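You operate a simulated robot arm through the tools that you are given. There is no shell and no other tool. Be economical: measure what you need, move in short steps, check, and stop when the job is done.

The job below is to be done with a simulated robot arm. You get a single attempt, and the scene is never put back.

TASK
Code the flight on the display with the scanner: point it at the blue tag of its pier.
Fine: blue button first; the flight board gives the pier; scanner back in its cradle, then the green button.
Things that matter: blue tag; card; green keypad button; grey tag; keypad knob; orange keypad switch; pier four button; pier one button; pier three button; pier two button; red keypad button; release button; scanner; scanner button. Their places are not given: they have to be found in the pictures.

The check looks at the end state, three seconds after you hand in, the way a careful person would. Anything else that was tipped, shoved, dropped, spilled or broken makes it a failure.

THE ROBOT
A 7-joint arm with a two-finger parallel gripper, fixed in place. Base frame: the origin is at the foot of the arm, x ahead of it, y to its left, z up; the work surface is at about z = 0. Lengths are in m, angles in degrees, forces in N, time in s.
With the tool pointing down near the work surface it reaches from about 0.24 to 0.62 m from the base axis. Its first joint turns from -66.0 to 66.0 degrees. Payload 2.6 kg.
The tool frame sits at the grasp point between the pads (the TCP): z along the fingers, y along the line on which they close. The tips reach 0.03 m beyond it. The gripper opens to 0.094 m. The fingers are 0.028 m wide and 0.01 m thick; the gripper's body (0.05 by 0.096 m) begins 0.055 m behind the TCP.
Orientation is that of the tool frame in the base frame, as [roll, pitch, yaw] about the fixed x, y, z axes, in that order (R = Rz(yaw) Ry(pitch) Rx(roll)). With the fingers straight down and closing along the base's y, the tool's x points along the base's -x, its y along +y and its z along -z.

THE INTERFACE
- The arm moves only by the tool play_rows. Its argument "targets" is a list of rows, each a list of 7 numbers: the turn, a rotation vector about the base's x, y, z in units of 4 degrees (1.0 is 4 degrees), then the shift along the base's x, y, z in units of 20 mm (1.0 is 20 mm), then the closure in counts, from 0 (fully open) to 255 (shut). In form: [[wx, wy, wz, dx, dy, dz, jaw], ...]. A call has 1 to 12 rows; each row shifts and turns the commanded pose from where the row before left it. A call with a number of a shift or a turn outside -1 to 1 is refused whole. Rows are played at 5 a second. More than 0.05 m and 8.6 degrees between two rows, or a gripper value outside its range, and nothing of the call is played. Where a pose cannot be reached the arm comes as near as it can. A force on the tool above 40 N (or 10 N above the force at the start of the call, whichever is more), or a blocked arm, ends the call early, and 0.2 s more pass. The fingers move at their own pace (about 0.072 m/s each) and stop on an object; they squeeze with about 35 N. The grip force told is the motor's: it shows also when the fingers shut on nothing. Time passes only in rows, and 0.2 s behind the last, so rows that do not move let the fingers close. It gives the time, the measured TCP pose, the force on the tool (base axes), the opening and the grip force at its end, in the units of the frame above (readings bear some noise), with the torque about the TCP (base axes, N m) and any sound that the robot's microphone picked up, and new pictures: "views" is both (left out), scene, wrist or none.
- Cameras (640 x 400 px; columns grow to the right, rows downward): "scene" is fixed at [0.0266, 0.4562, 0.5395]; the picture's right is [-0.61, -0.79, 0.00], its down [-0.57, 0.45, -0.69] and it looks along [0.54, -0.42, -0.72] (base axes); focal length 214 px, centre (320, 200). "wrist" rides on the gripper at [0.076, 0.014, -0.102] in the tool frame; the picture's right is [-0.18, 0.98, 0.00], its down [-0.75, -0.14, -0.64] and it looks along [-0.63, -0.12, 0.77] (tool axes); focal length 243 px, centre (320, 200).
- measure_at(camera, pixels): there is no depth. For up to 12 entries [column, row, z] of the newest picture of that camera ("zoom" is the newest enlarged one), the place [x, y] in the base frame at which the ray of that pixel passes the height z, good to about 0.002 m, but the place of the scene camera against the robot may be out by one fixed shift of up to 0.025 m in any direction. The clock stands still meanwhile.
- close_up(camera, box): a new picture of the part [left, top, right, bottom] of that camera's present view, enlarged. The clock stands still meanwhile.
- job_done(): hands the job in; it is judged then, once.

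Keep the steps short. Do not move on a guess: measure, check each grasp and each placing, and mend mistakes. In all there are 80 turns and 200 pictures (those below and enlarged ones count). Leave the gripper open and the arm clear of the work at the hand-in unless told otherwise, and finish with a single line.

The tools are called after "Emit:" by a JSON object that holds its "op" and its "data". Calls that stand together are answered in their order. play_rows: Moves the arm, as the interface text tells. Its arguments: {"type":"object","properties":{"targets":{"type":"array"},"views":{"type":"string","enum":["both","scene","wrist","none"]}},"required":["targets"]} The other tools are called the same way: measure_at (camera, pixels) gives the place at which the rays of pixels pass given heights; close_up (camera, box) takes an enlarged picture of a part of a camera's view; job_done () hands the job in.

At the start:

```text
clock: 0.0
tool_pos: [0.3378, 0.0694, 0.3963]
orientation: [-180.0, 0.0, -180.0]
contact_force: [-0.8, 0.0, 0.4]
moment: [0.0, 0.0, 0.03]
width: 0.0941
finger_force: 0.1
```

scene: 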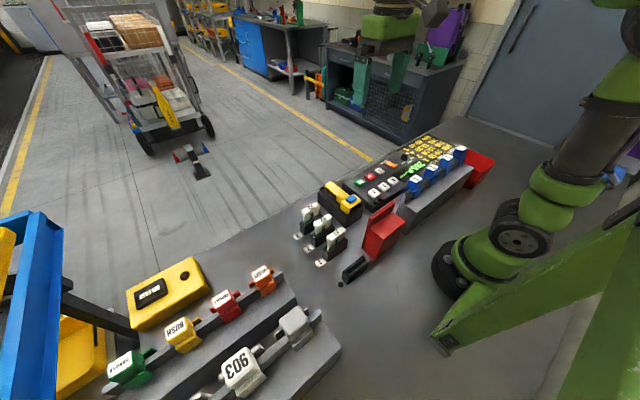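
wrist: 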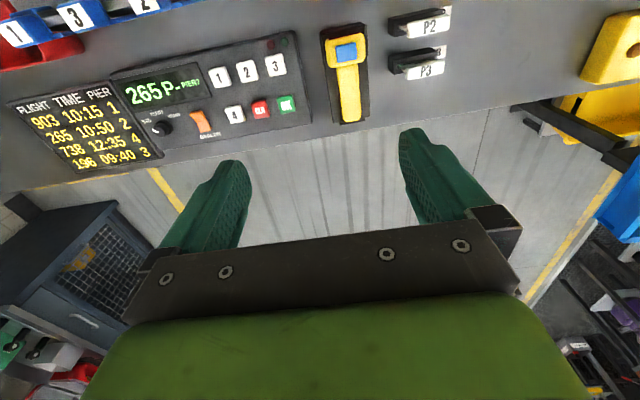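

I see a flight board and a display that appears to read 265 (pier 2). I'll enlarge the key regions before any movement.

Emit:
{"op": "close_up", "data": {"camera": "wrist", "box": [0, 0, 320, 200]}}

Emit:
{"op": "close_up", "data": {"camera": "wrist", "box": [280, 0, 480, 125]}}

Emit:
{"op": "close_up", "data": {"camera": "scene", "box": [280, 120, 520, 290]}}

Emit:
{"op": "close_up", "data": {"camera": "scene", "box": [80, 230, 400, 400]}}

```text
2.00 times, centred on (160, 100) of wrist
```

zoom: 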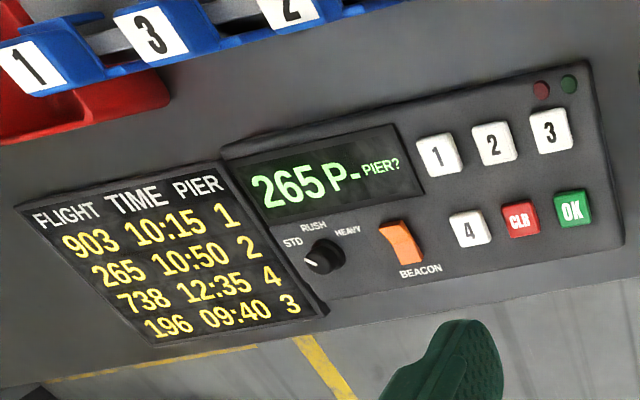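

```text
3.20 times, centred on (380, 62) of wrist
```

zoom: 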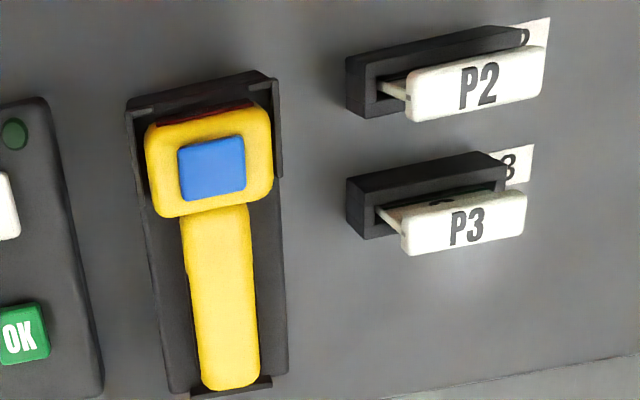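

```text
2.35 times, centred on (400, 205) of scene
```

zoom: 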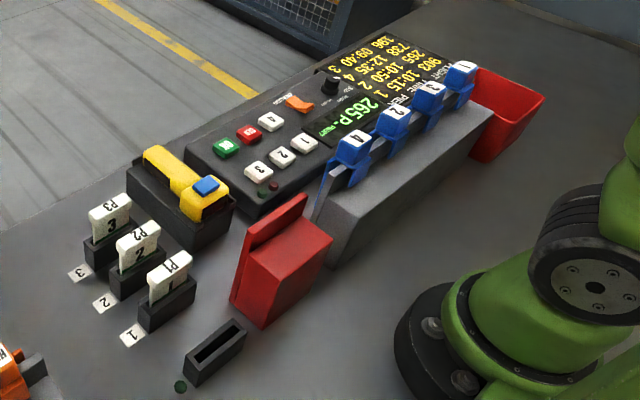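

```text
2.00 times, centred on (240, 315) of scene
```

zoom: 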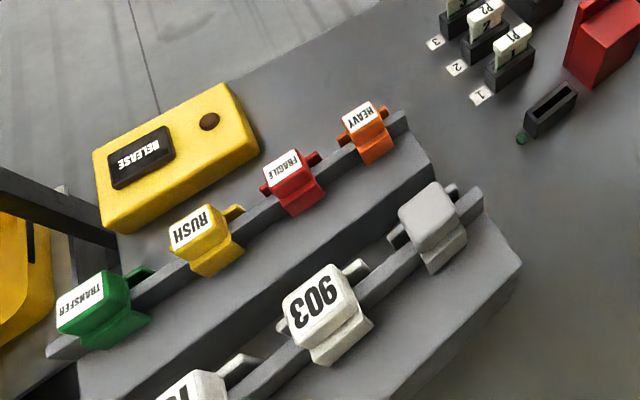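

The display reads "265 P- PIER?" and the board gives 265 → pier 2, so I need blue tag 2. The scanner sits in its cradle with a blue button on its head. I'll measure these points in both cameras to triangulate heights.

Emit:
{"op": "measure_at", "data": {"camera": "wrist", "pixels": [[347, 52, 0.0], [347, 52, 0.05], [347, 52, 0.1], [350, 118, 0.0], [350, 118, 0.05], [286, 104, 0.0], [286, 104, 0.03], [145, 4, 0.0], [145, 4, 0.05], [145, 4, 0.1], [75, 16, 0.05], [75, 16, 0.1]]}}

Emit:
{"op": "measure_at", "data": {"camera": "scene", "pixels": [[357, 198, 0.0], [357, 198, 0.05], [357, 198, 0.1], [337, 183, 0.05], [365, 182, 0.0], [365, 182, 0.03], [398, 165, 0.05], [414, 184, 0.05], [414, 184, 0.1], [431, 168, 0.05], [431, 168, 0.1], [444, 157, 0.1]]}}

```text
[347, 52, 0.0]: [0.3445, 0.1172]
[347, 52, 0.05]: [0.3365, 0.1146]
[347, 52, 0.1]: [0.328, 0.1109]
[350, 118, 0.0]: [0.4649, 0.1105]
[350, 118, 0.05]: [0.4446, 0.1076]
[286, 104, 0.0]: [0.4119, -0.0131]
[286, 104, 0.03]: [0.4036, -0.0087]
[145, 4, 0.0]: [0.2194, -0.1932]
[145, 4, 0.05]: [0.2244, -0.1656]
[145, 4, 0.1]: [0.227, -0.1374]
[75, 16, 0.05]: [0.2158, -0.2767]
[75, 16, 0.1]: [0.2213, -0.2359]
```

```text
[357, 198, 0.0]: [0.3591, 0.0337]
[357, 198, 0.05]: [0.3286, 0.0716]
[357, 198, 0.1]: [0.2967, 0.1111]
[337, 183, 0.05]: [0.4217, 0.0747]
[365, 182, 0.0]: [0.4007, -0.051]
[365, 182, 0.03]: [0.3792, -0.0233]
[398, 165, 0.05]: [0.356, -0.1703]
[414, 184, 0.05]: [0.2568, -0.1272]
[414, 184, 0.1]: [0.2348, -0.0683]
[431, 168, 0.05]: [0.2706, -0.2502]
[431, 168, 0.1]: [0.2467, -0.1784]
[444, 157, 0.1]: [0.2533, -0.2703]
```

Scene offset is unknown, so I'll use the wrist camera from another pose. I'll move back (-x) and right (-y) at height to view the blue tags.

Emit:
{"op": "play_rows", "data": {"targets": [[0, 0, 0, -0.5, -1, 0.3, 0], [0, 0, 0, -0.5, -1, 0.3, 0], [0, 0, 0, -0.5, -1, 0.3, 0], [0, 0, 0, -0.5, -1, 0, 0], [0, 0, 0, -0.5, -1, 0, 0], [0, 0, 0, -0.5, -1, 0, 0], [0, 0, 0, -0.5, -1, 0, 0]], "views": "wrist"}}

```text
clock: 1.6
tool_pos: [0.268, -0.0703, 0.4141]
orientation: [-180.0, -0.1, 179.9]
contact_force: [-0.5, -0.1, 0.5]
moment: [-0.01, 0.01, -0.04]
width: 0.094
finger_force: 0.0
```

wrist: 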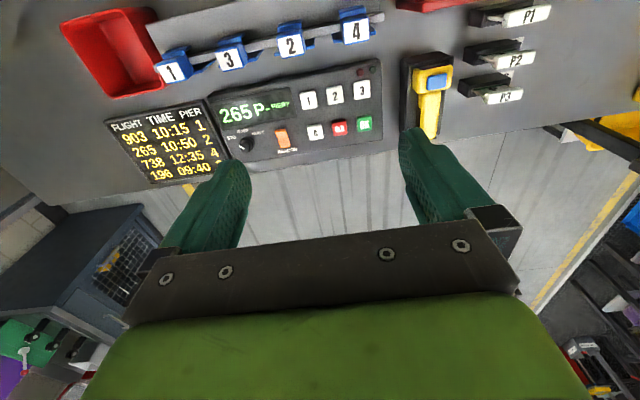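

Emit:
{"op": "close_up", "data": {"camera": "wrist", "box": [140, 0, 400, 160]}}

Emit:
{"op": "close_up", "data": {"camera": "wrist", "box": [380, 30, 540, 130]}}

Emit:
{"op": "measure_at", "data": {"camera": "wrist", "pixels": [[436, 82, 0.0], [436, 82, 0.05], [436, 82, 0.1], [291, 43, 0.05], [291, 43, 0.1], [291, 43, 0.15], [230, 57, 0.1], [356, 30, 0.1], [364, 124, 0.0], [364, 124, 0.03], [430, 135, 0.05], [171, 71, 0.1]]}}

```text
2.46 times, centred on (270, 80) of wrist
```

zoom: 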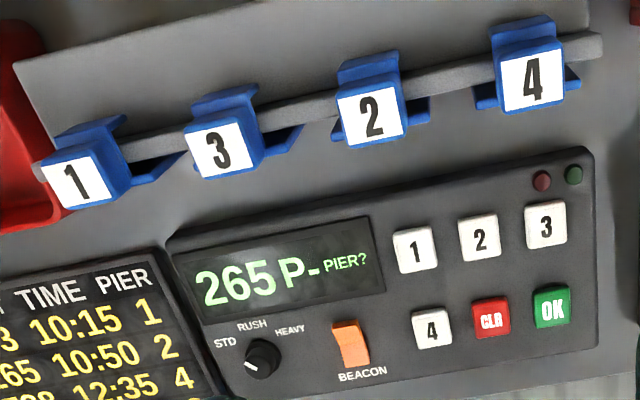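

```text
4.00 times, centred on (460, 80) of wrist
```

zoom: 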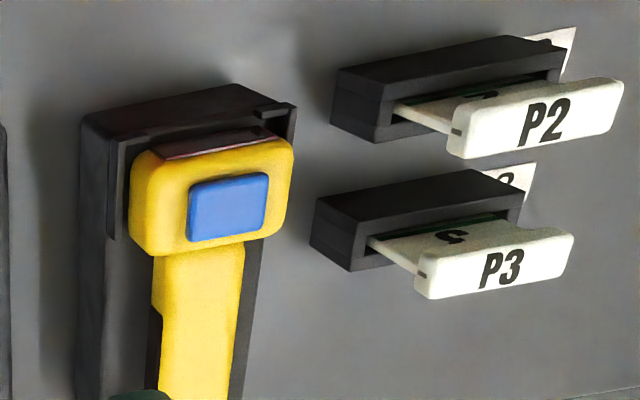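

```text
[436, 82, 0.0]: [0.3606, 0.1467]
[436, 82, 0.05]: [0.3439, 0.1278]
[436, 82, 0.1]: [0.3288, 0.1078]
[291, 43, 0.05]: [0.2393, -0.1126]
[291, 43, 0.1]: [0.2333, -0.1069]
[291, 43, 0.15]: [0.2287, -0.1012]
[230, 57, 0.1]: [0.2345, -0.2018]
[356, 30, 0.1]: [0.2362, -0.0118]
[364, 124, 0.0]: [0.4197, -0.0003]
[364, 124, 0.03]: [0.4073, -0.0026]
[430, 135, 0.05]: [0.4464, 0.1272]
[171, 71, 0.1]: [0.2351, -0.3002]
```

Triangulated so far: scanner button near (0.331, 0.112, 0.09), OK button near (0.396, -0.005, 0.057), tag 2 label near (0.227, -0.10, 0.17). To see the tilt of the tags, I'll yaw the hand by -90° and lower somewhat so that the camera looks along -y.

Emit:
{"op": "play_rows", "data": {"targets": [[0, 0, -1, 0, 0.5, -0.4, 0], [0, 0, -1, 0, 0.5, -0.4, 0], [0, 0, -1, 0, 0.5, -0.4, 0], [0, 0, -1, 0, 0.5, -0.4, 0], [0, 0, -1, 0, 0.5, -0.4, 0], [0, 0, -1, 0, 0.5, -0.4, 0], [0, 0, -1, 0, 0.5, -0.4, 0], [0, 0, -1, 0, 0.5, -0.4, 0], [0, 0, -1, 0, 0.5, -0.4, 0], [0, 0, -1, 0, 0.5, -0.4, 0], [0, 0, -1, 0, 0.5, -0.4, 0], [0, 0, -1, 0, 0.5, -0.4, 0]], "views": "none"}}

Emit:
{"op": "play_rows", "data": {"targets": [[0, 0, -1, 0, 0.3, 0, 0], [0, 0, -1, 0, 0.3, 0, 0], [0, 0, -1, 0, 0.3, 0, 0], [0, 0, -1, 0, 0.3, 0, 0], [0, 0, -1, 0, 0, 0, 0], [0, 0, -1, 0, 0, 0, 0], [0, 0, -1, 0, 0, 0, 0], [0, 0, -1, 0, 0, 0, 0], [0, 0, -1, 0, 0, 0, 0], [0, 0, -1, 0, 0, 0, 0]], "views": "both"}}

```text
clock: 4.2
tool_pos: [0.2686, 0.0502, 0.3189]
orientation: [179.9, 0.0, 131.9]
contact_force: [-0.5, -0.2, -0.2]
moment: [-0.02, -0.01, -0.02]
width: 0.094
finger_force: 0.1
```

```text
clock: 6.4
tool_pos: [0.2679, 0.0728, 0.3196]
orientation: [179.9, 0.1, 91.9]
contact_force: [0.4, -0.9, 0.6]
moment: [0.01, 0.01, 0.02]
width: 0.094
finger_force: 0.0
```

scene: 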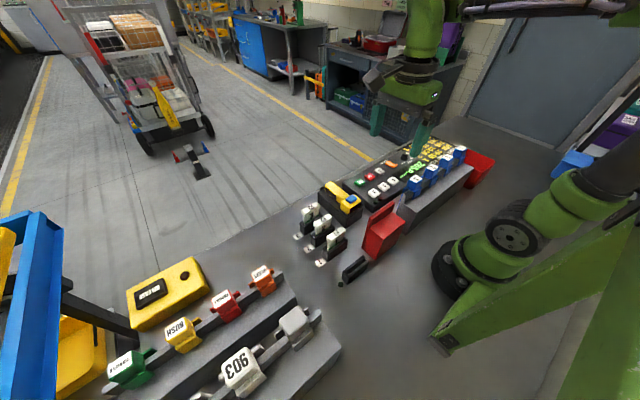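
wrist: 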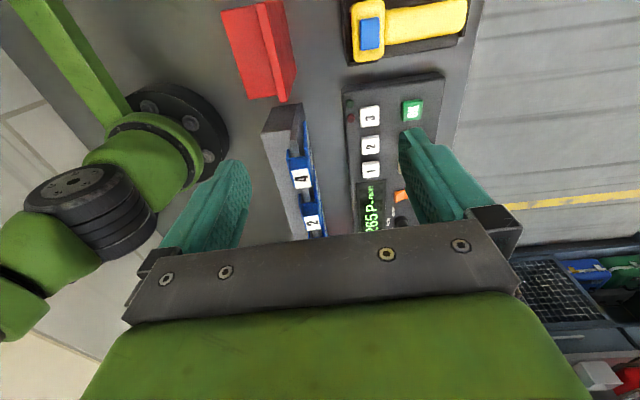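

Emit:
{"op": "close_up", "data": {"camera": "wrist", "box": [240, 90, 400, 240]}}

Emit:
{"op": "close_up", "data": {"camera": "wrist", "box": [330, 0, 490, 100]}}

Emit:
{"op": "close_up", "data": {"camera": "scene", "box": [380, 130, 500, 210]}}

Emit:
{"op": "measure_at", "data": {"camera": "wrist", "pixels": [[302, 178, 0.1], [302, 178, 0.15], [313, 222, 0.1], [313, 222, 0.15], [371, 34, 0.05], [371, 34, 0.09], [412, 110, 0.0], [412, 110, 0.05], [464, 14, 0.05], [354, 60, 0.05]]}}

```text
2.67 times, centred on (320, 165) of wrist
```

zoom: 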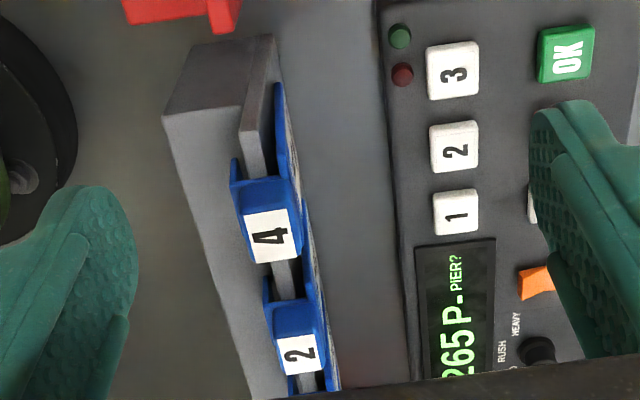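

```text
4.00 times, centred on (410, 50) of wrist
```

zoom: 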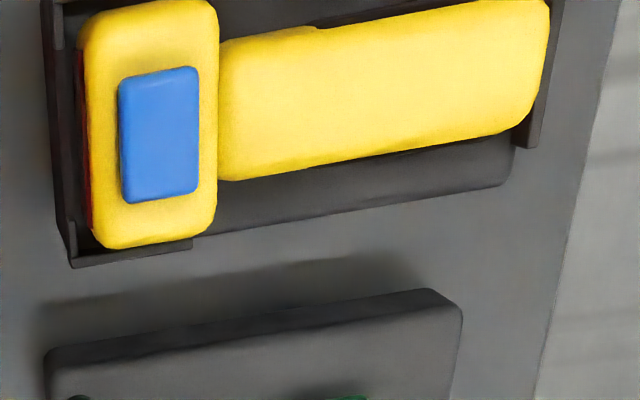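

```text
5.00 times, centred on (440, 170) of scene
```

zoom: 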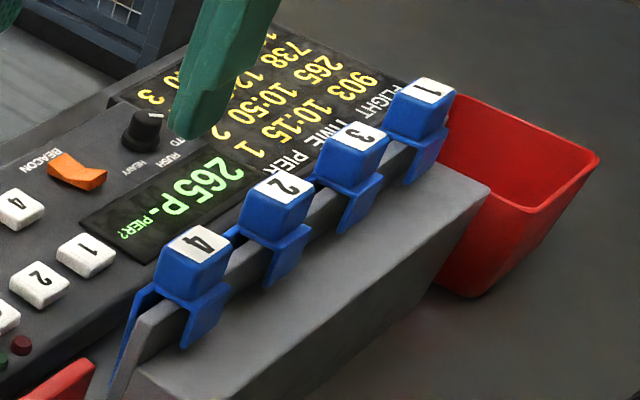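

```text
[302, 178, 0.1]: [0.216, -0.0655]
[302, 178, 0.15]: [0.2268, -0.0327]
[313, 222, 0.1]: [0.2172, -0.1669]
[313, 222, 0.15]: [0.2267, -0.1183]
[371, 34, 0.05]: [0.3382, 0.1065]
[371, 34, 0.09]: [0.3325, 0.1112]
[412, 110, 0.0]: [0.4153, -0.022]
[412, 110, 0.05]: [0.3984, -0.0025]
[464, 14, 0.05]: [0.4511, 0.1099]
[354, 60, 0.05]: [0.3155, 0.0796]
```

The labels sit on top of the blue blocks. To gauge tilt and height I'll tilt the camera toward horizontal (about -x by 32°) and lower slightly.

Emit:
{"op": "play_rows", "data": {"targets": [[-1, 0, 0, 0, 0, -0.3, 0], [-1, 0, 0, 0, 0, -0.3, 0], [-1, 0, 0, 0, 0, -0.3, 0], [-1, 0, 0, 0, 0, -0.3, 0], [-1, 0, 0, 0, 0, -0.3, 0], [-1, 0, 0, 0, 0, -0.3, 0], [-1, 0, 0, 0, 0, -0.3, 0], [-1, 0, 0, 0, 0, -0.3, 0]], "views": "wrist"}}

```text
clock: 8.2
tool_pos: [0.268, 0.0734, 0.2698]
orientation: [-178.8, 32.1, 92.3]
contact_force: [-0.9, -0.3, -1.2]
moment: [-0.01, -0.02, 0.03]
width: 0.0939
finger_force: 0.0
```

wrist: 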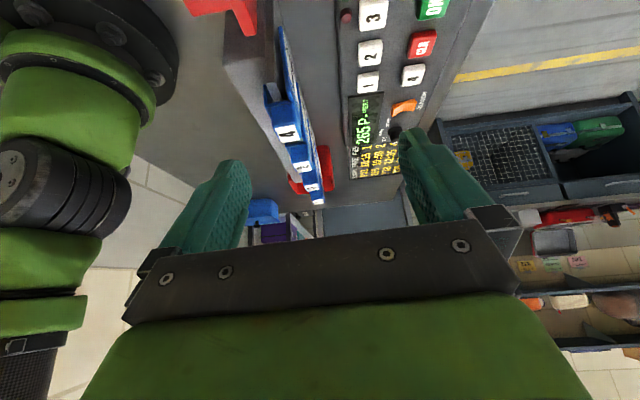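

Emit:
{"op": "close_up", "data": {"camera": "wrist", "box": [230, 20, 390, 220]}}

Emit:
{"op": "measure_at", "data": {"camera": "wrist", "pixels": [[286, 132, 0.12], [286, 132, 0.15], [286, 132, 0.17], [301, 165, 0.12], [301, 165, 0.15], [301, 165, 0.17]]}}

```text
2.00 times, centred on (310, 120) of wrist
```

zoom: 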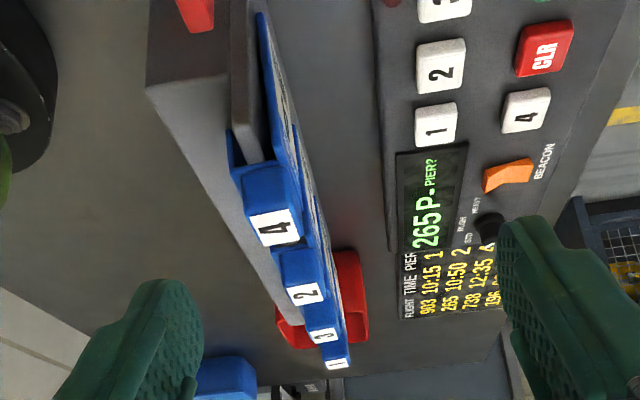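

```text
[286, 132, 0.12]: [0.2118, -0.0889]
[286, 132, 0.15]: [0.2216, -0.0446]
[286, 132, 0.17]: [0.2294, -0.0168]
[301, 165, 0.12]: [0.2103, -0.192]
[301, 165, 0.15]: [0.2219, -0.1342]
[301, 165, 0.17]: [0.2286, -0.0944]
```

Tag 2 label centre is about (0.229, -0.097, 0.17), facing up. Plan: press the scanner's blue button, grasp the handle with a tilted hand, then point the head's red window down at tag 2. First I'll undo tilt and yaw and go above the scanner.

Emit:
{"op": "play_rows", "data": {"targets": [[1, 0, 0, 0.2, 0, 0.2, 0], [1, 0, 0, 0.2, 0, 0.2, 0], [1, 0, 0, 0.2, 0, 0.2, 0], [1, 0, 0, 0.2, 0, 0.2, 0], [1, 0, 0, 0.2, 0, 0.2, 0], [1, 0, 0, 0.2, 0, 0.2, 0], [1, 0, 0, 0.2, 0, 0, 0], [1, 0, 0, 0.2, 0, 0, 0], [0, 0, 1, 0, 0, 0, 0], [0, 0, 1, 0, 0, 0, 0], [0, 0, 1, 0, 0, 0, 0], [0, 0, 1, 0, 0, 0, 0]], "views": "none"}}

Emit:
{"op": "play_rows", "data": {"targets": [[0, 0, 1, 0, 0.3, 0, 0], [0, 0, 1, 0, 0.3, 0, 0], [0, 0, 1, 0, 0.3, 0, 0], [0, 0, 1, 0, 0.3, 0, 0], [0, 0, 1, 0, 0.2, 0, 0], [0, 0, 1, 0, 0.2, 0, 0], [0, 0, 1, 0, 0.2, 0, 0], [0, 0, 1, 0, 0.2, 0, 0], [0, 0, 1, 0, 0, 0, 0], [0, 0, 1, 0, 0, 0, 0], [0, 0, 1, 0, 0, 0, 0], [0, 0, 1, 0, 0, 0, 0]], "views": "none"}}

Emit:
{"op": "play_rows", "data": {"targets": [[0, 0, 1, 0.5, 0, 0, 255], [0, 0, 1, 0.5, 0, 0, 255], [0, 0, 1, 0.5, 0, 0, 255], [0, 0, 1, 0.1, 0, 0, 255], [0, 0, 1, 0, 0, 0, 255], [0, 0, 1, 0, 0, 0, 255]], "views": "wrist"}}

```text
clock: 10.8
tool_pos: [0.3005, 0.0737, 0.2953]
orientation: [180.0, 0.0, 108.1]
contact_force: [-0.1, 1.4, 0.7]
moment: [0.01, 0.0, 0.02]
width: 0.0939
finger_force: 0.0
```

```text
clock: 13.4
tool_pos: [0.3005, 0.1127, 0.2958]
orientation: [-179.9, 0.0, 156.1]
contact_force: [0.2, 0.1, -0.2]
moment: [0.0, -0.06, 0.0]
width: 0.0941
finger_force: 0.0
```

```text
clock: 14.8
tool_pos: [0.3332, 0.1139, 0.2953]
orientation: [180.0, -0.1, -179.9]
contact_force: [-0.1, -0.8, -0.6]
moment: [0.02, 0.01, 0.0]
width: 0.0
finger_force: 33.1
```

wrist: 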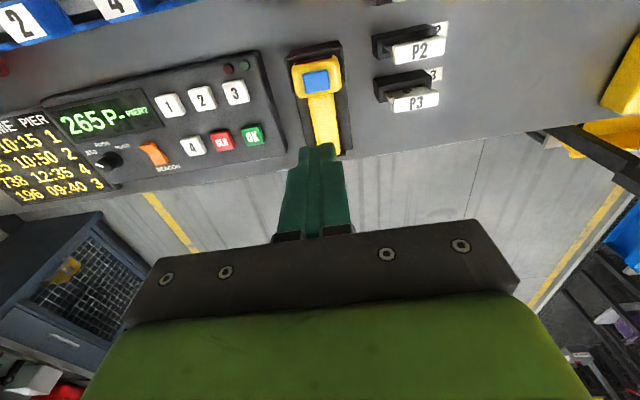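

I'll zoom on the scanner and measure the button and handle.

Emit:
{"op": "close_up", "data": {"camera": "wrist", "box": [260, 30, 380, 160]}}

Emit:
{"op": "measure_at", "data": {"camera": "wrist", "pixels": [[316, 81, 0.09], [316, 81, 0.1], [291, 62, 0.08], [341, 59, 0.08], [309, 120, 0.08], [337, 116, 0.08], [314, 150, 0.07], [340, 150, 0.07], [253, 136, 0.057], [117, 4, 0.17], [22, 21, 0.17]]}}

```text
3.08 times, centred on (320, 95) of wrist
```

zoom: 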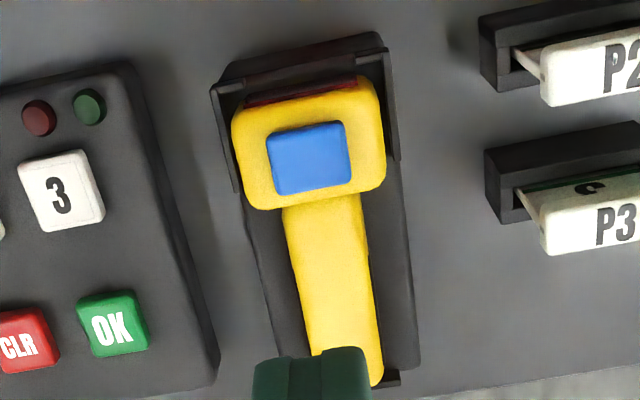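

```text
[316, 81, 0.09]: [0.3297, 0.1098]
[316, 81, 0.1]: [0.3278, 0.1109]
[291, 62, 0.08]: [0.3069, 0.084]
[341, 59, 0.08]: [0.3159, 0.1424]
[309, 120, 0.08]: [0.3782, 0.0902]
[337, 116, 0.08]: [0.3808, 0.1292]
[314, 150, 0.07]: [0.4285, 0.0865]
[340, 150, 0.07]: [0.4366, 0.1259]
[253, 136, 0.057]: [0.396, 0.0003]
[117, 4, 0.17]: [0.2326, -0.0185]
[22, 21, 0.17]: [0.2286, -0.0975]
```

Tag 2 and the button are confirmed. I'll measure handle and cradle edges precisely for the scanner's yaw.

Emit:
{"op": "measure_at", "data": {"camera": "zoom", "pixels": [[286, 218, 0.08], [314, 345, 0.08], [363, 200, 0.08], [382, 375, 0.08], [400, 165, 0.04], [417, 360, 0.04], [246, 210, 0.04], [276, 345, 0.04], [285, 92, 0.09], [345, 125, 0.09], [265, 135, 0.09], [308, 158, 0.09]]}}

```text
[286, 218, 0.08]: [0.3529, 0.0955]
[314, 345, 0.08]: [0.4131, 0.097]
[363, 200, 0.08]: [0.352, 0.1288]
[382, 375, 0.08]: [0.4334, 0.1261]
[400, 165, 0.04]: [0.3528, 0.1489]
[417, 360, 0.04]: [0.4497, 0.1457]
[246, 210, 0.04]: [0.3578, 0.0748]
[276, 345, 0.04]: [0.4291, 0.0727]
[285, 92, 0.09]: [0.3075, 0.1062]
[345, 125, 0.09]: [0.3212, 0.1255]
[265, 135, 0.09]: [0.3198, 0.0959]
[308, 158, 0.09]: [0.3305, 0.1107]
```

The scanner axis is nearly parallel to x (about -1°), handle centre y≈0.1115. With closed fingers I'll descend over the blue button, stopping ~15 mm above.

Emit:
{"op": "play_rows", "data": {"targets": [[0, 0, 0, -0.18, -0.15, -1, 255], [0, 0, 0, 0, 0, -1, 255], [0, 0, 0, 0, 0, -1, 255], [0, 0, 0, 0, 0, -1, 255], [0, 0, 0, 0, 0, -1, 255], [0, 0, 0, 0, 0, -1, 255], [0, 0, 0, 0, 0, -1, 255], [0, 0, 0, 0, 0, -0.75, 255]], "views": "both"}}

Emit:
{"op": "close_up", "data": {"camera": "scene", "box": [290, 150, 410, 240]}}

```text
clock: 16.6
tool_pos: [0.3282, 0.1107, 0.1392]
orientation: [180.0, 0.0, -179.9]
contact_force: [0.4, -0.5, 0.6]
moment: [-0.02, -0.02, 0.01]
width: 0.0
finger_force: 32.7
```

scene: 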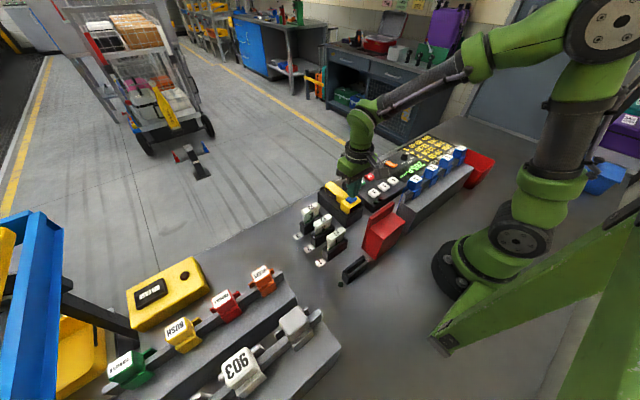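
wrist: 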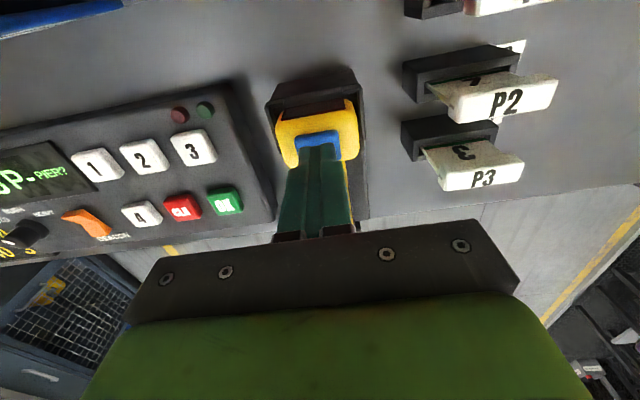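

```text
4.44 times, centred on (350, 195) of scene
```

zoom: 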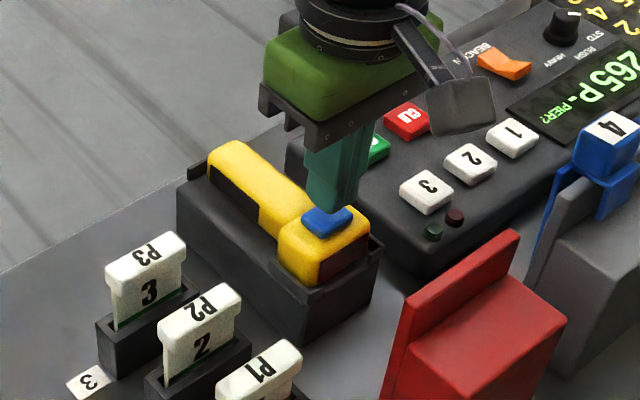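

Fingertips are over the button with a few mm of gap. I'll lower in 2 mm rows and read the force.

Emit:
{"op": "play_rows", "data": {"targets": [[0, 0, 0, 0, 0, -0.15, 255], [0, 0, 0, 0, 0, -0.15, 255], [0, 0, 0, 0, 0, -0.15, 255], [0, 0, 0, 0, 0, -0.15, 255], [0, 0, 0, 0, 0, -0.1, 255]], "views": "wrist"}}

```text
clock: 17.8
tool_pos: [0.3286, 0.1101, 0.1265]
orientation: [-179.9, 0.0, 180.0]
contact_force: [-0.6, -0.7, 0.6]
moment: [-0.01, 0.03, 0.0]
width: 0.0
finger_force: 33.2
```

wrist: 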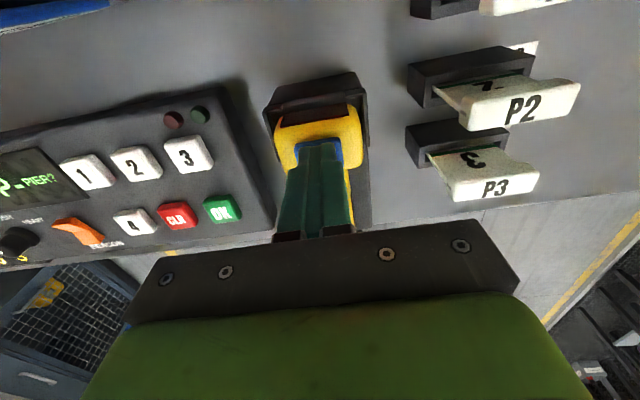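

No contact yet (tips at z≈0.0965). I'll continue down in 2 mm rows.

Emit:
{"op": "play_rows", "data": {"targets": [[0, 0, 0, 0, 0, -0.1, 255], [0, 0, 0, 0, 0, -0.1, 255], [0, 0, 0, 0, 0, -0.1, 255]], "views": "wrist"}}

```text
clock: 18.6
tool_pos: [0.3295, 0.111, 0.1205]
orientation: [-179.9, 0.0, 179.9]
contact_force: [-2.7, -3.2, 10.7]
moment: [-0.07, 0.09, 0.0]
width: 0.0
finger_force: 33.5
heard: click
```

wrist: 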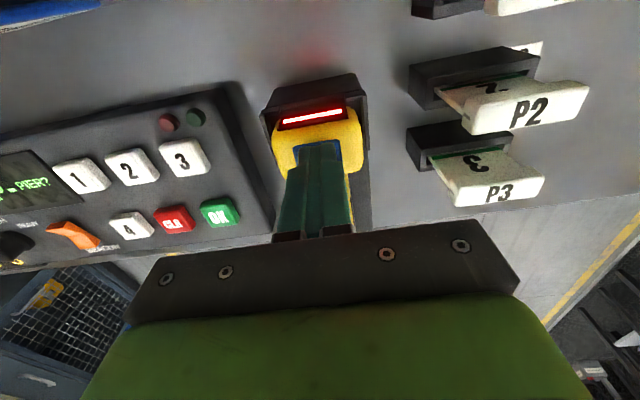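

Click heard and the scanner window is lit. I'll raise, half-open the fingers, and go over the handle (x≈0.395) with a 40° pitch, so the hand leans outward.

Emit:
{"op": "play_rows", "data": {"targets": [[0, 0, 0, 0, 0, 1, 255], [0, 0, 0, 0, 0, 1, 255], [0, 1, 0, 0.3, 0, 0.5, 92], [0, 1, 0, 0.3, 0, 0, 92], [0, 1, 0, 0.3, 0, 0, 92], [0, 1, 0, 0.4, 0, 0, 92], [0, 1, 0, 0.4, 0, 0, 92], [0, 1, 0, 0.4, 0, 0, 92], [0, 1, 0, 0.4, 0, 0, 92], [0, 1, 0, 0.4, 0, 0, 92], [0, 1, 0, 0.4, 0, 0, 92], [0, 1, 0, 0, 0, 0, 92]], "views": "both"}}

Emit:
{"op": "close_up", "data": {"camera": "scene", "box": [290, 130, 410, 240]}}

```text
clock: 21.2
tool_pos: [0.3943, 0.1099, 0.1702]
orientation: [180.0, -40.1, -180.0]
contact_force: [-0.1, 0.4, -0.5]
moment: [0.01, -0.01, 0.02]
width: 0.0601
finger_force: 0.1
```

scene: 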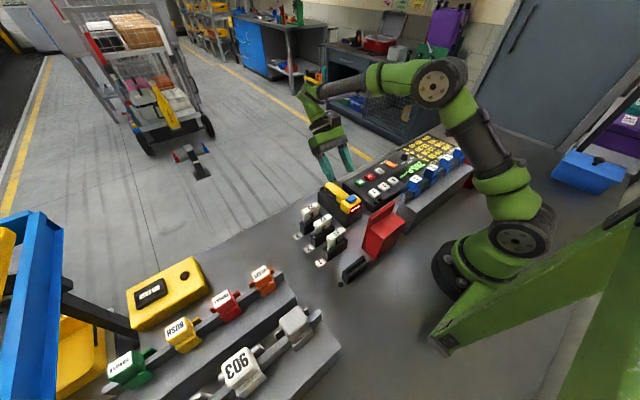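
wrist: 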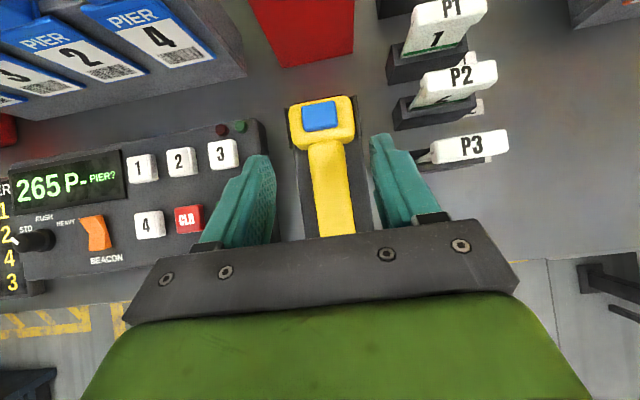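

```text
3.64 times, centred on (350, 185) of scene
```

zoom: 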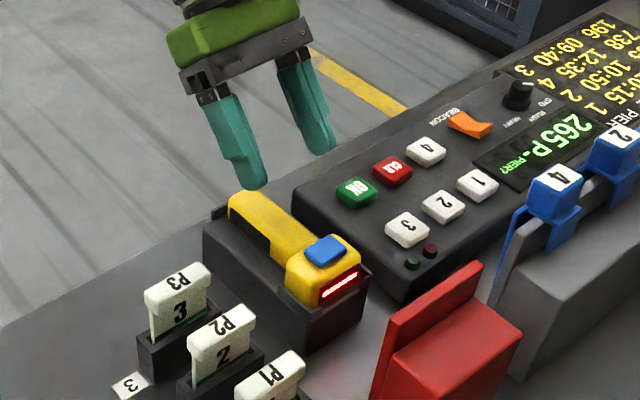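

Now I see that each blue tag has a plate on its +x side with "PIER n" and a barcode. I'll zoom and measure the plate of tag 2.

Emit:
{"op": "close_up", "data": {"camera": "wrist", "box": [0, 0, 240, 150]}}

Emit:
{"op": "measure_at", "data": {"camera": "wrist", "pixels": [[115, 73, 0.05], [115, 73, 0.1], [115, 73, 0.13], [92, 58, 0.1], [92, 58, 0.15], [40, 36, 0.1], [40, 36, 0.13], [40, 36, 0.16], [326, 190, 0.07], [326, 190, 0.09], [321, 115, 0.09], [326, 150, 0.08]]}}

```text
2.67 times, centred on (120, 75) of wrist
```

zoom: 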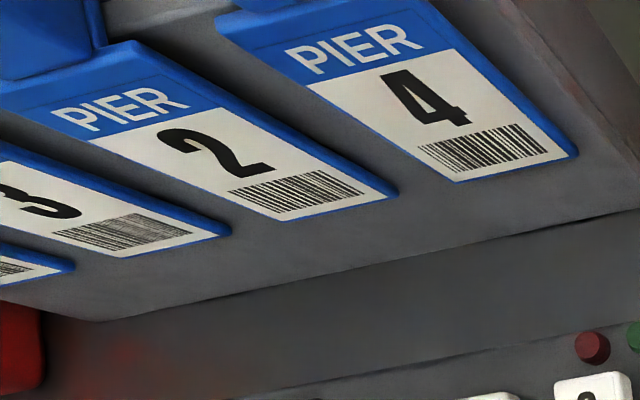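

```text
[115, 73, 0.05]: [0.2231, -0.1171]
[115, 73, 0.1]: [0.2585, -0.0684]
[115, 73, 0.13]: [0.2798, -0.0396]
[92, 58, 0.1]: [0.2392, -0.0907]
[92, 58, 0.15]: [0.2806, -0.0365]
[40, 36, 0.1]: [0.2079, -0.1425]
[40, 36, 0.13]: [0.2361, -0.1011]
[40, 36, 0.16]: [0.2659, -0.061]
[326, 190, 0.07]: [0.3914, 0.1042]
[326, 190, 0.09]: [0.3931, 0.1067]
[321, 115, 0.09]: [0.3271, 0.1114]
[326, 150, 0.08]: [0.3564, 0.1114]
```

The barcode plates face +x: tag 2's plate is about x≈0.236, z 0.06–0.14. So the scanner can stay roughly level with its window toward -x. I'll align y by +1.5 mm and lower toward the handle to z≈0.12 first.

Emit:
{"op": "play_rows", "data": {"targets": [[0, 0, 0, -0.1, 0.08, -0.8, 92], [0, 0, 0, 0, 0, -0.9, 92], [0, 0, 0, 0, 0, -0.8, 92]], "views": "both"}}

Emit:
{"op": "close_up", "data": {"camera": "scene", "box": [290, 130, 410, 240]}}

Emit:
{"op": "close_up", "data": {"camera": "wrist", "box": [220, 60, 440, 250]}}

```text
clock: 22.0
tool_pos: [0.3911, 0.1134, 0.1208]
orientation: [180.0, -40.0, -180.0]
contact_force: [0.3, -0.5, -0.2]
moment: [-0.04, 0.01, 0.03]
width: 0.0599
finger_force: 0.0
```

scene: 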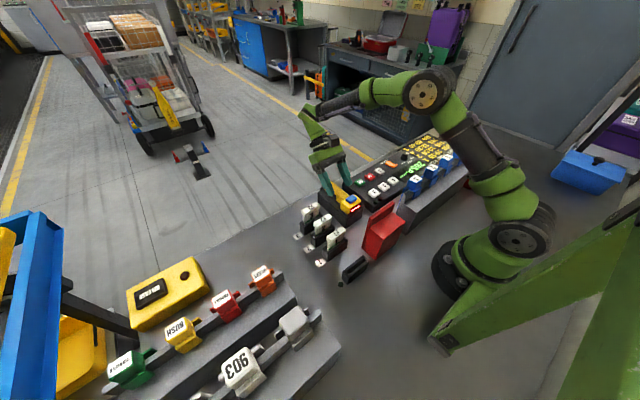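
wrist: 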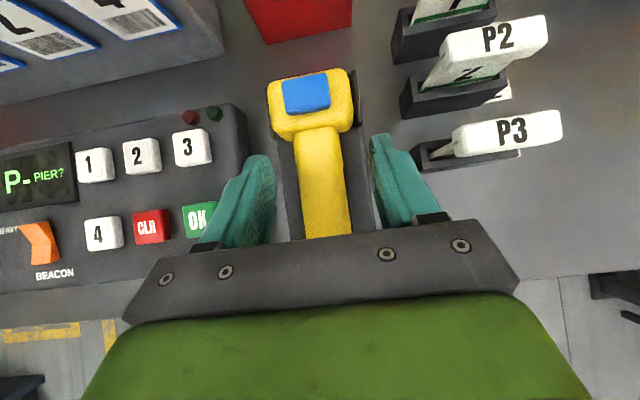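

```text
3.64 times, centred on (350, 185) of scene
```

zoom: 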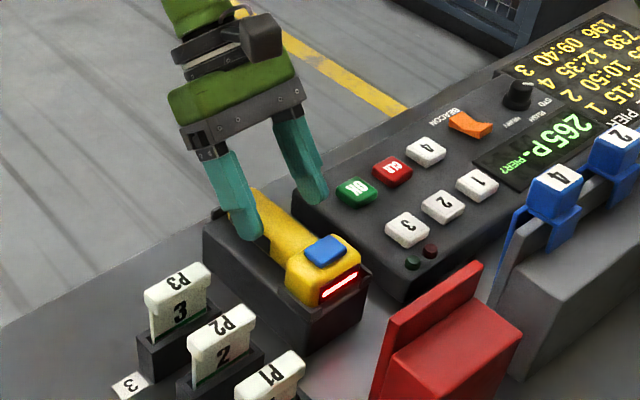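

```text
2.11 times, centred on (330, 155) of wrist
```

zoom: 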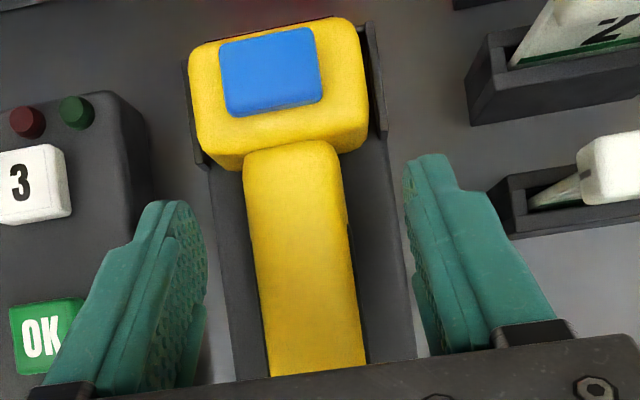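

The fingers straddle the handle symmetrically. I'll lower in small rows to TCP z≈0.093 watching force.

Emit:
{"op": "play_rows", "data": {"targets": [[0, 0, 0, 0, -0.03, -0.35, 92], [0, 0, 0, 0, 0, -0.35, 92], [0, 0, 0, 0, 0, -0.25, 92], [0, 0, 0, 0, 0, -0.25, 92], [0, 0, 0, 0, 0, -0.2, 92]], "views": "wrist"}}

Emit:
{"op": "close_up", "data": {"camera": "scene", "box": [310, 150, 390, 220]}}

Emit:
{"op": "close_up", "data": {"camera": "wrist", "box": [220, 60, 440, 250]}}

```text
clock: 23.2
tool_pos: [0.3916, 0.1128, 0.0923]
orientation: [-180.0, -40.0, 180.0]
contact_force: [-0.1, -0.2, -0.2]
moment: [0.01, -0.02, 0.0]
width: 0.06
finger_force: 0.1
```

wrist: 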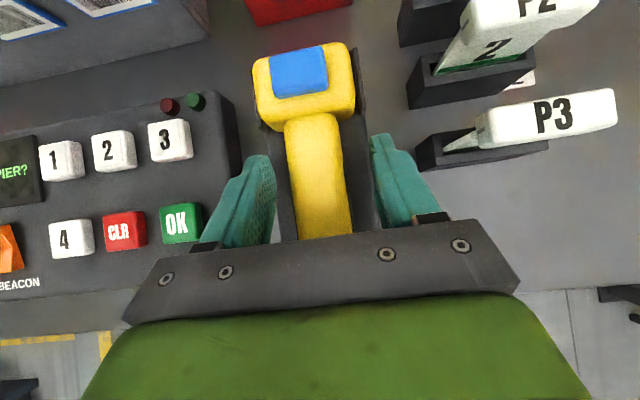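

```text
5.71 times, centred on (350, 185) of scene
```

zoom: 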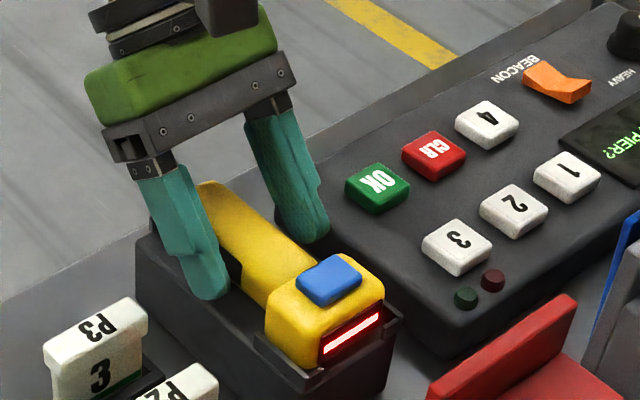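

```text
2.11 times, centred on (330, 155) of wrist
```

zoom: 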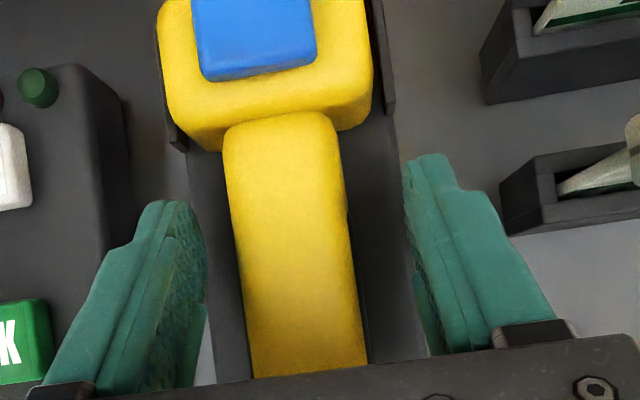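

The handle sits ~3 mm to the -y side of the finger midpoint. I'll shift -2.5 mm in y, down 4 mm more, and view.

Emit:
{"op": "play_rows", "data": {"targets": [[0, 0, 0, 0, -0.12, 0, 92], [0, 0, 0, 0, 0, -0.1, 92], [0, 0, 0, 0, 0, -0.1, 92], [0, 0, 0, 0, 0, 0, 92]], "views": "wrist"}}

Emit:
{"op": "close_up", "data": {"camera": "wrist", "box": [220, 60, 440, 250]}}

```text
clock: 24.2
tool_pos: [0.3915, 0.1099, 0.0878]
orientation: [179.9, -40.0, 180.0]
contact_force: [0.4, -0.2, 0.5]
moment: [0.02, -0.02, 0.0]
width: 0.0603
finger_force: 0.1
```

wrist: 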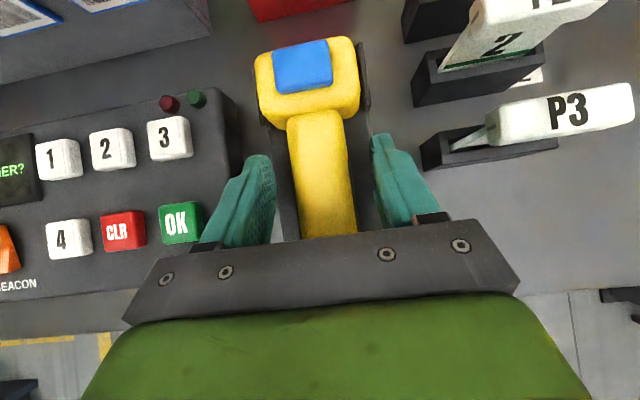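

```text
2.11 times, centred on (330, 155) of wrist
```

zoom: 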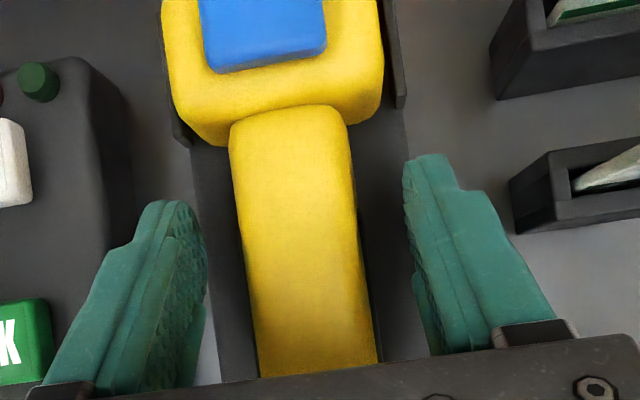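

Well centred now. I'll close on the handle and check width and force.

Emit:
{"op": "play_rows", "data": {"targets": [[0, 0, 0, 0, -0.02, 0, 130], [0, 0, 0, 0, 0, 0, 150], [0, 0, 0, 0, 0, 0, 200], [0, 0, 0, 0, 0, 0, 255], [0, 0, 0, 0, 0, 0, 255]], "views": "wrist"}}

Emit:
{"op": "close_up", "data": {"camera": "scene", "box": [310, 150, 390, 220]}}

```text
clock: 25.4
tool_pos: [0.3915, 0.1089, 0.0888]
orientation: [180.0, -40.0, 180.0]
contact_force: [-0.6, 0.4, 0.0]
moment: [0.05, -0.02, 0.0]
width: 0.0378
finger_force: 35.1
```

wrist: 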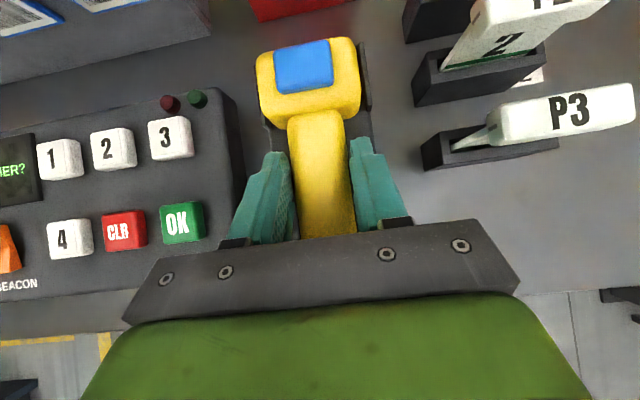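

```text
5.71 times, centred on (350, 185) of scene
```

zoom: 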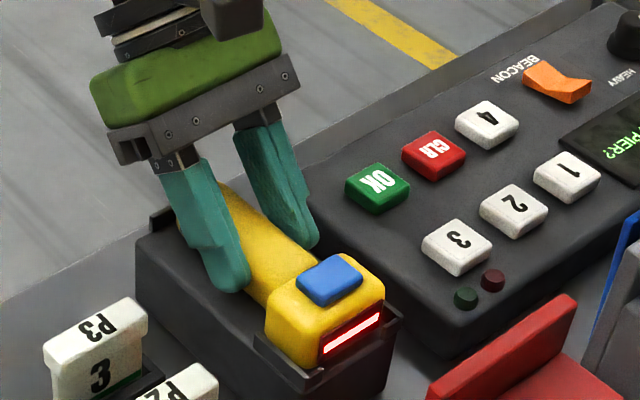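

Grip holds at 0.0378 m with 35 N. I'll lift straight up slowly 4 cm and check.

Emit:
{"op": "play_rows", "data": {"targets": [[0, 0, 0, 0, 0, 0.25, 255], [0, 0, 0, 0, 0, 0.25, 255], [0, 0, 0, 0, 0, 0.5, 255], [0, 0, 0, 0, 0, 1, 255]], "views": "wrist"}}

Emit:
{"op": "close_up", "data": {"camera": "scene", "box": [310, 130, 390, 220]}}

```text
clock: 26.4
tool_pos: [0.3941, 0.1089, 0.1285]
orientation: [180.0, -40.0, -179.9]
contact_force: [0.5, -1.0, -2.8]
moment: [0.0, -0.08, 0.0]
width: 0.0378
finger_force: 35.1
```

wrist: 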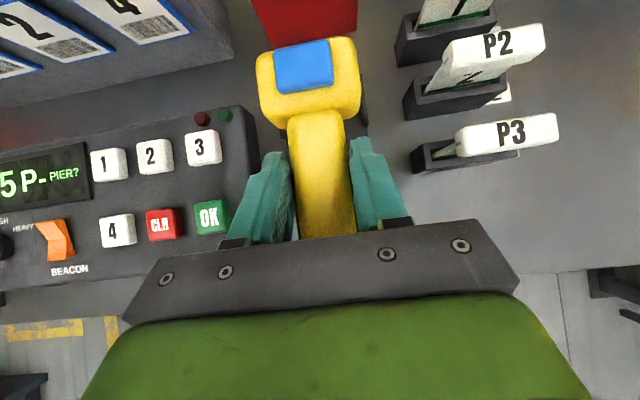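

```text
4.44 times, centred on (350, 175) of scene
```

zoom: 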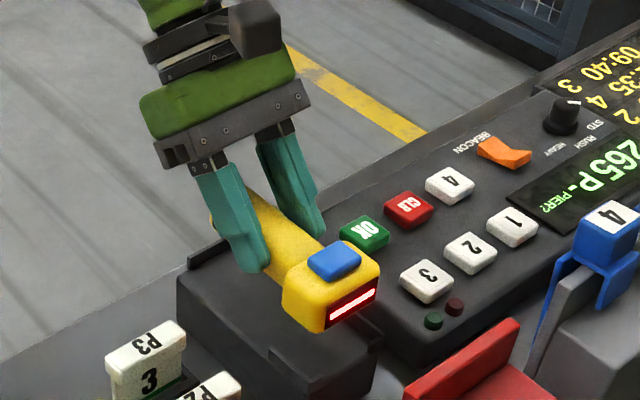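

The scanner is held cleanly and still lit. I'll lift it to z≈0.27 to stay above all tags, then move sideways to tag 2's y (so tag 4 isn't read in passing).

Emit:
{"op": "play_rows", "data": {"targets": [[0, 0, 0, 0, 0, 1, 255], [0, 0, 0, 0, 0, 1, 255], [0, 0, 0, 0, 0, 1, 255], [0, 0, 0, 0, 0, 1, 255], [0, 0, 0, 0, 0, 1, 255], [0, 0, 0, 0, 0, 1, 255], [0, 0, 0, 0, 0, 1, 255]], "views": "none"}}

Emit:
{"op": "play_rows", "data": {"targets": [[0, 0, 0, 0, -1, 0, 255], [0, 0, 0, 0, -1, 0, 255], [0, 0, 0, 0, -1, 0, 255], [0, 0, 0, 0, -1, 0, 255], [0, 0, 0, 0, -1, 0, 255], [0, 0, 0, 0, -1, 0, 255], [0, 0, 0, 0, -1, 0, 255], [0, 0, 0, 0, -1, 0, 255], [0, 0, 0, 0, -1, 0, 255], [0, 0, 0, 0, -1, 0, 255], [0, 0, 0, 0, -0.35, 0, 255]], "views": "both"}}

```text
clock: 28.0
tool_pos: [0.3917, 0.1101, 0.2477]
orientation: [180.0, -40.0, 180.0]
contact_force: [-0.4, -0.8, -2.4]
moment: [-0.03, -0.09, -0.01]
width: 0.0377
finger_force: 34.8
out of reach, approached as far as the arm can: row 7
```

```text
clock: 30.4
tool_pos: [0.3915, -0.098, 0.2486]
orientation: [180.0, -40.0, 180.0]
contact_force: [-0.6, 0.5, -2.5]
moment: [-0.02, -0.09, -0.01]
width: 0.038
finger_force: 35.5
```

scene: 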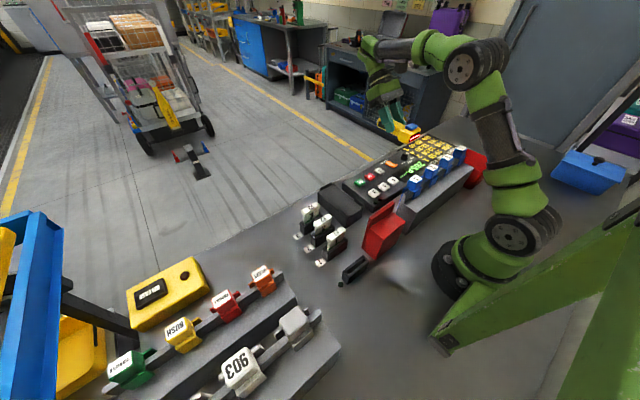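
wrist: 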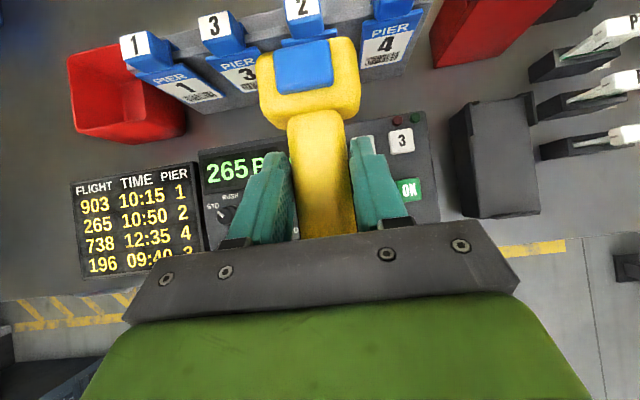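

In place above the keypad in front of tag 2 (z≈0.249). Next, lower to z≈0.135 while pitching the head down 16°, listening for a beep.

Emit:
{"op": "play_rows", "data": {"targets": [[0, 0, 0, 0, 0, -1, 255], [0, -1, 0, 0, 0, -1, 255], [0, -1, 0, 0, 0, -1, 255], [0, -1, 0, 0, 0, -1, 255], [0, -1, 0, 0, 0, -1, 255], [0, 0, 0, 0, 0, -0.7, 255], [0, 0, 0, 0, 0, 0, 255]], "views": "both"}}

Emit:
{"op": "close_up", "data": {"camera": "scene", "box": [370, 110, 490, 210]}}

```text
clock: 32.0
tool_pos: [0.3932, -0.0985, 0.1342]
orientation: [-180.0, -23.9, -179.9]
contact_force: [0.2, -0.2, -3.0]
moment: [-0.02, -0.05, 0.03]
width: 0.0378
finger_force: 34.8
```

scene: 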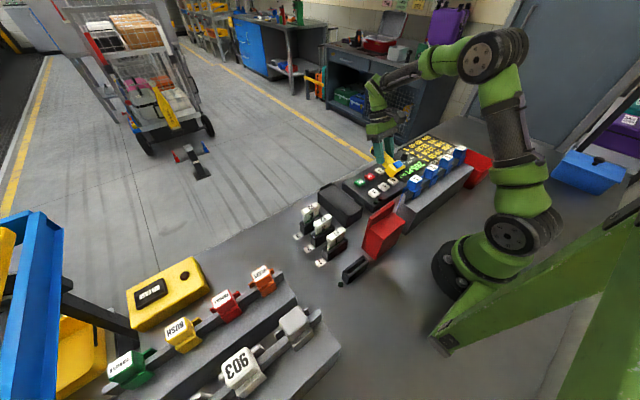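
wrist: 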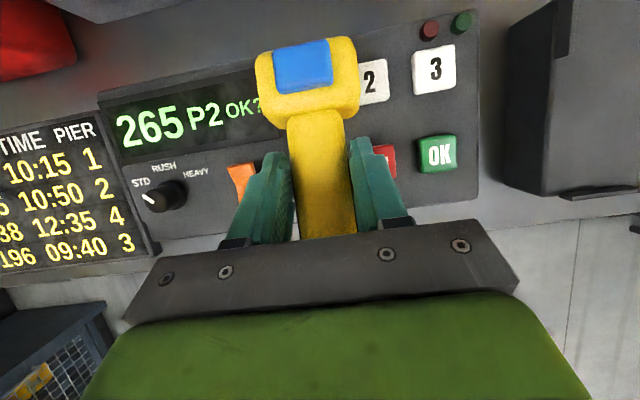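

```text
4.00 times, centred on (430, 160) of scene
```

zoom: 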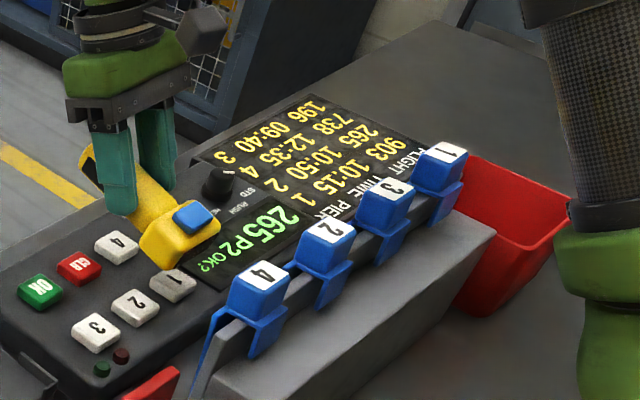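

Read succeeded: display shows "265 P2 OK?" and the scanner light is off. I'll return by reversing: up with pitch back, then sideways to the cradle.

Emit:
{"op": "play_rows", "data": {"targets": [[0, 0, 0, 0, 0, 0.7, 255], [0, 1, 0, 0, 0, 1, 255], [0, 1, 0, 0, 0, 1, 255], [0, 1, 0, 0, 0, 1, 255], [0, 1, 0, 0, 0, 1, 255], [0, 0, 0, 0, 0, 0.7, 255]], "views": "none"}}

Emit:
{"op": "play_rows", "data": {"targets": [[0, 0, 0, 0, 1, 0, 255], [0, 0, 0, 0, 1, 0, 255], [0, 0, 0, 0, 1, 0, 255], [0, 0, 0, 0, 1, 0, 255], [0, 0, 0, 0, 1, 0, 255], [0, 0, 0, 0, 1, 0, 255], [0, 0, 0, 0, 1, 0, 255], [0, 0, 0, 0, 1, 0, 255], [0, 0, 0, 0, 1, 0, 255], [0, 0, 0, 0, 1, 0, 255], [0, 0, 0, 0, 0.35, 0, 255], [0, 0, 0, 0, 0, 0, 255]], "views": "wrist"}}

```text
clock: 33.4
tool_pos: [0.3928, -0.0971, 0.2421]
orientation: [-179.9, -40.0, -180.0]
contact_force: [0.2, -0.1, -1.9]
moment: [0.0, -0.04, -0.01]
width: 0.0377
finger_force: 35.4
```

```text
clock: 36.0
tool_pos: [0.393, 0.1125, 0.2422]
orientation: [180.0, -40.0, -180.0]
contact_force: [1.1, -0.1, -1.1]
moment: [-0.03, -0.08, 0.02]
width: 0.038
finger_force: 35.2
```

wrist: 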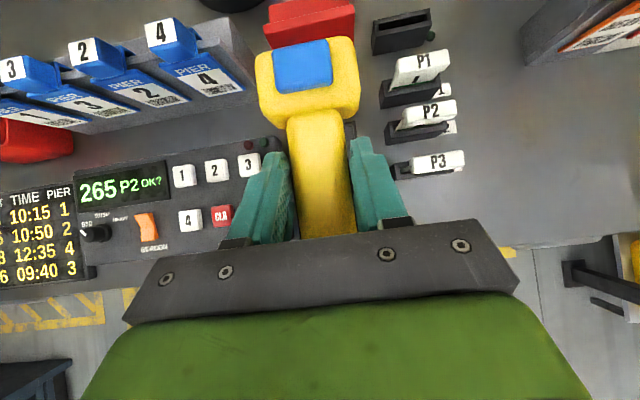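

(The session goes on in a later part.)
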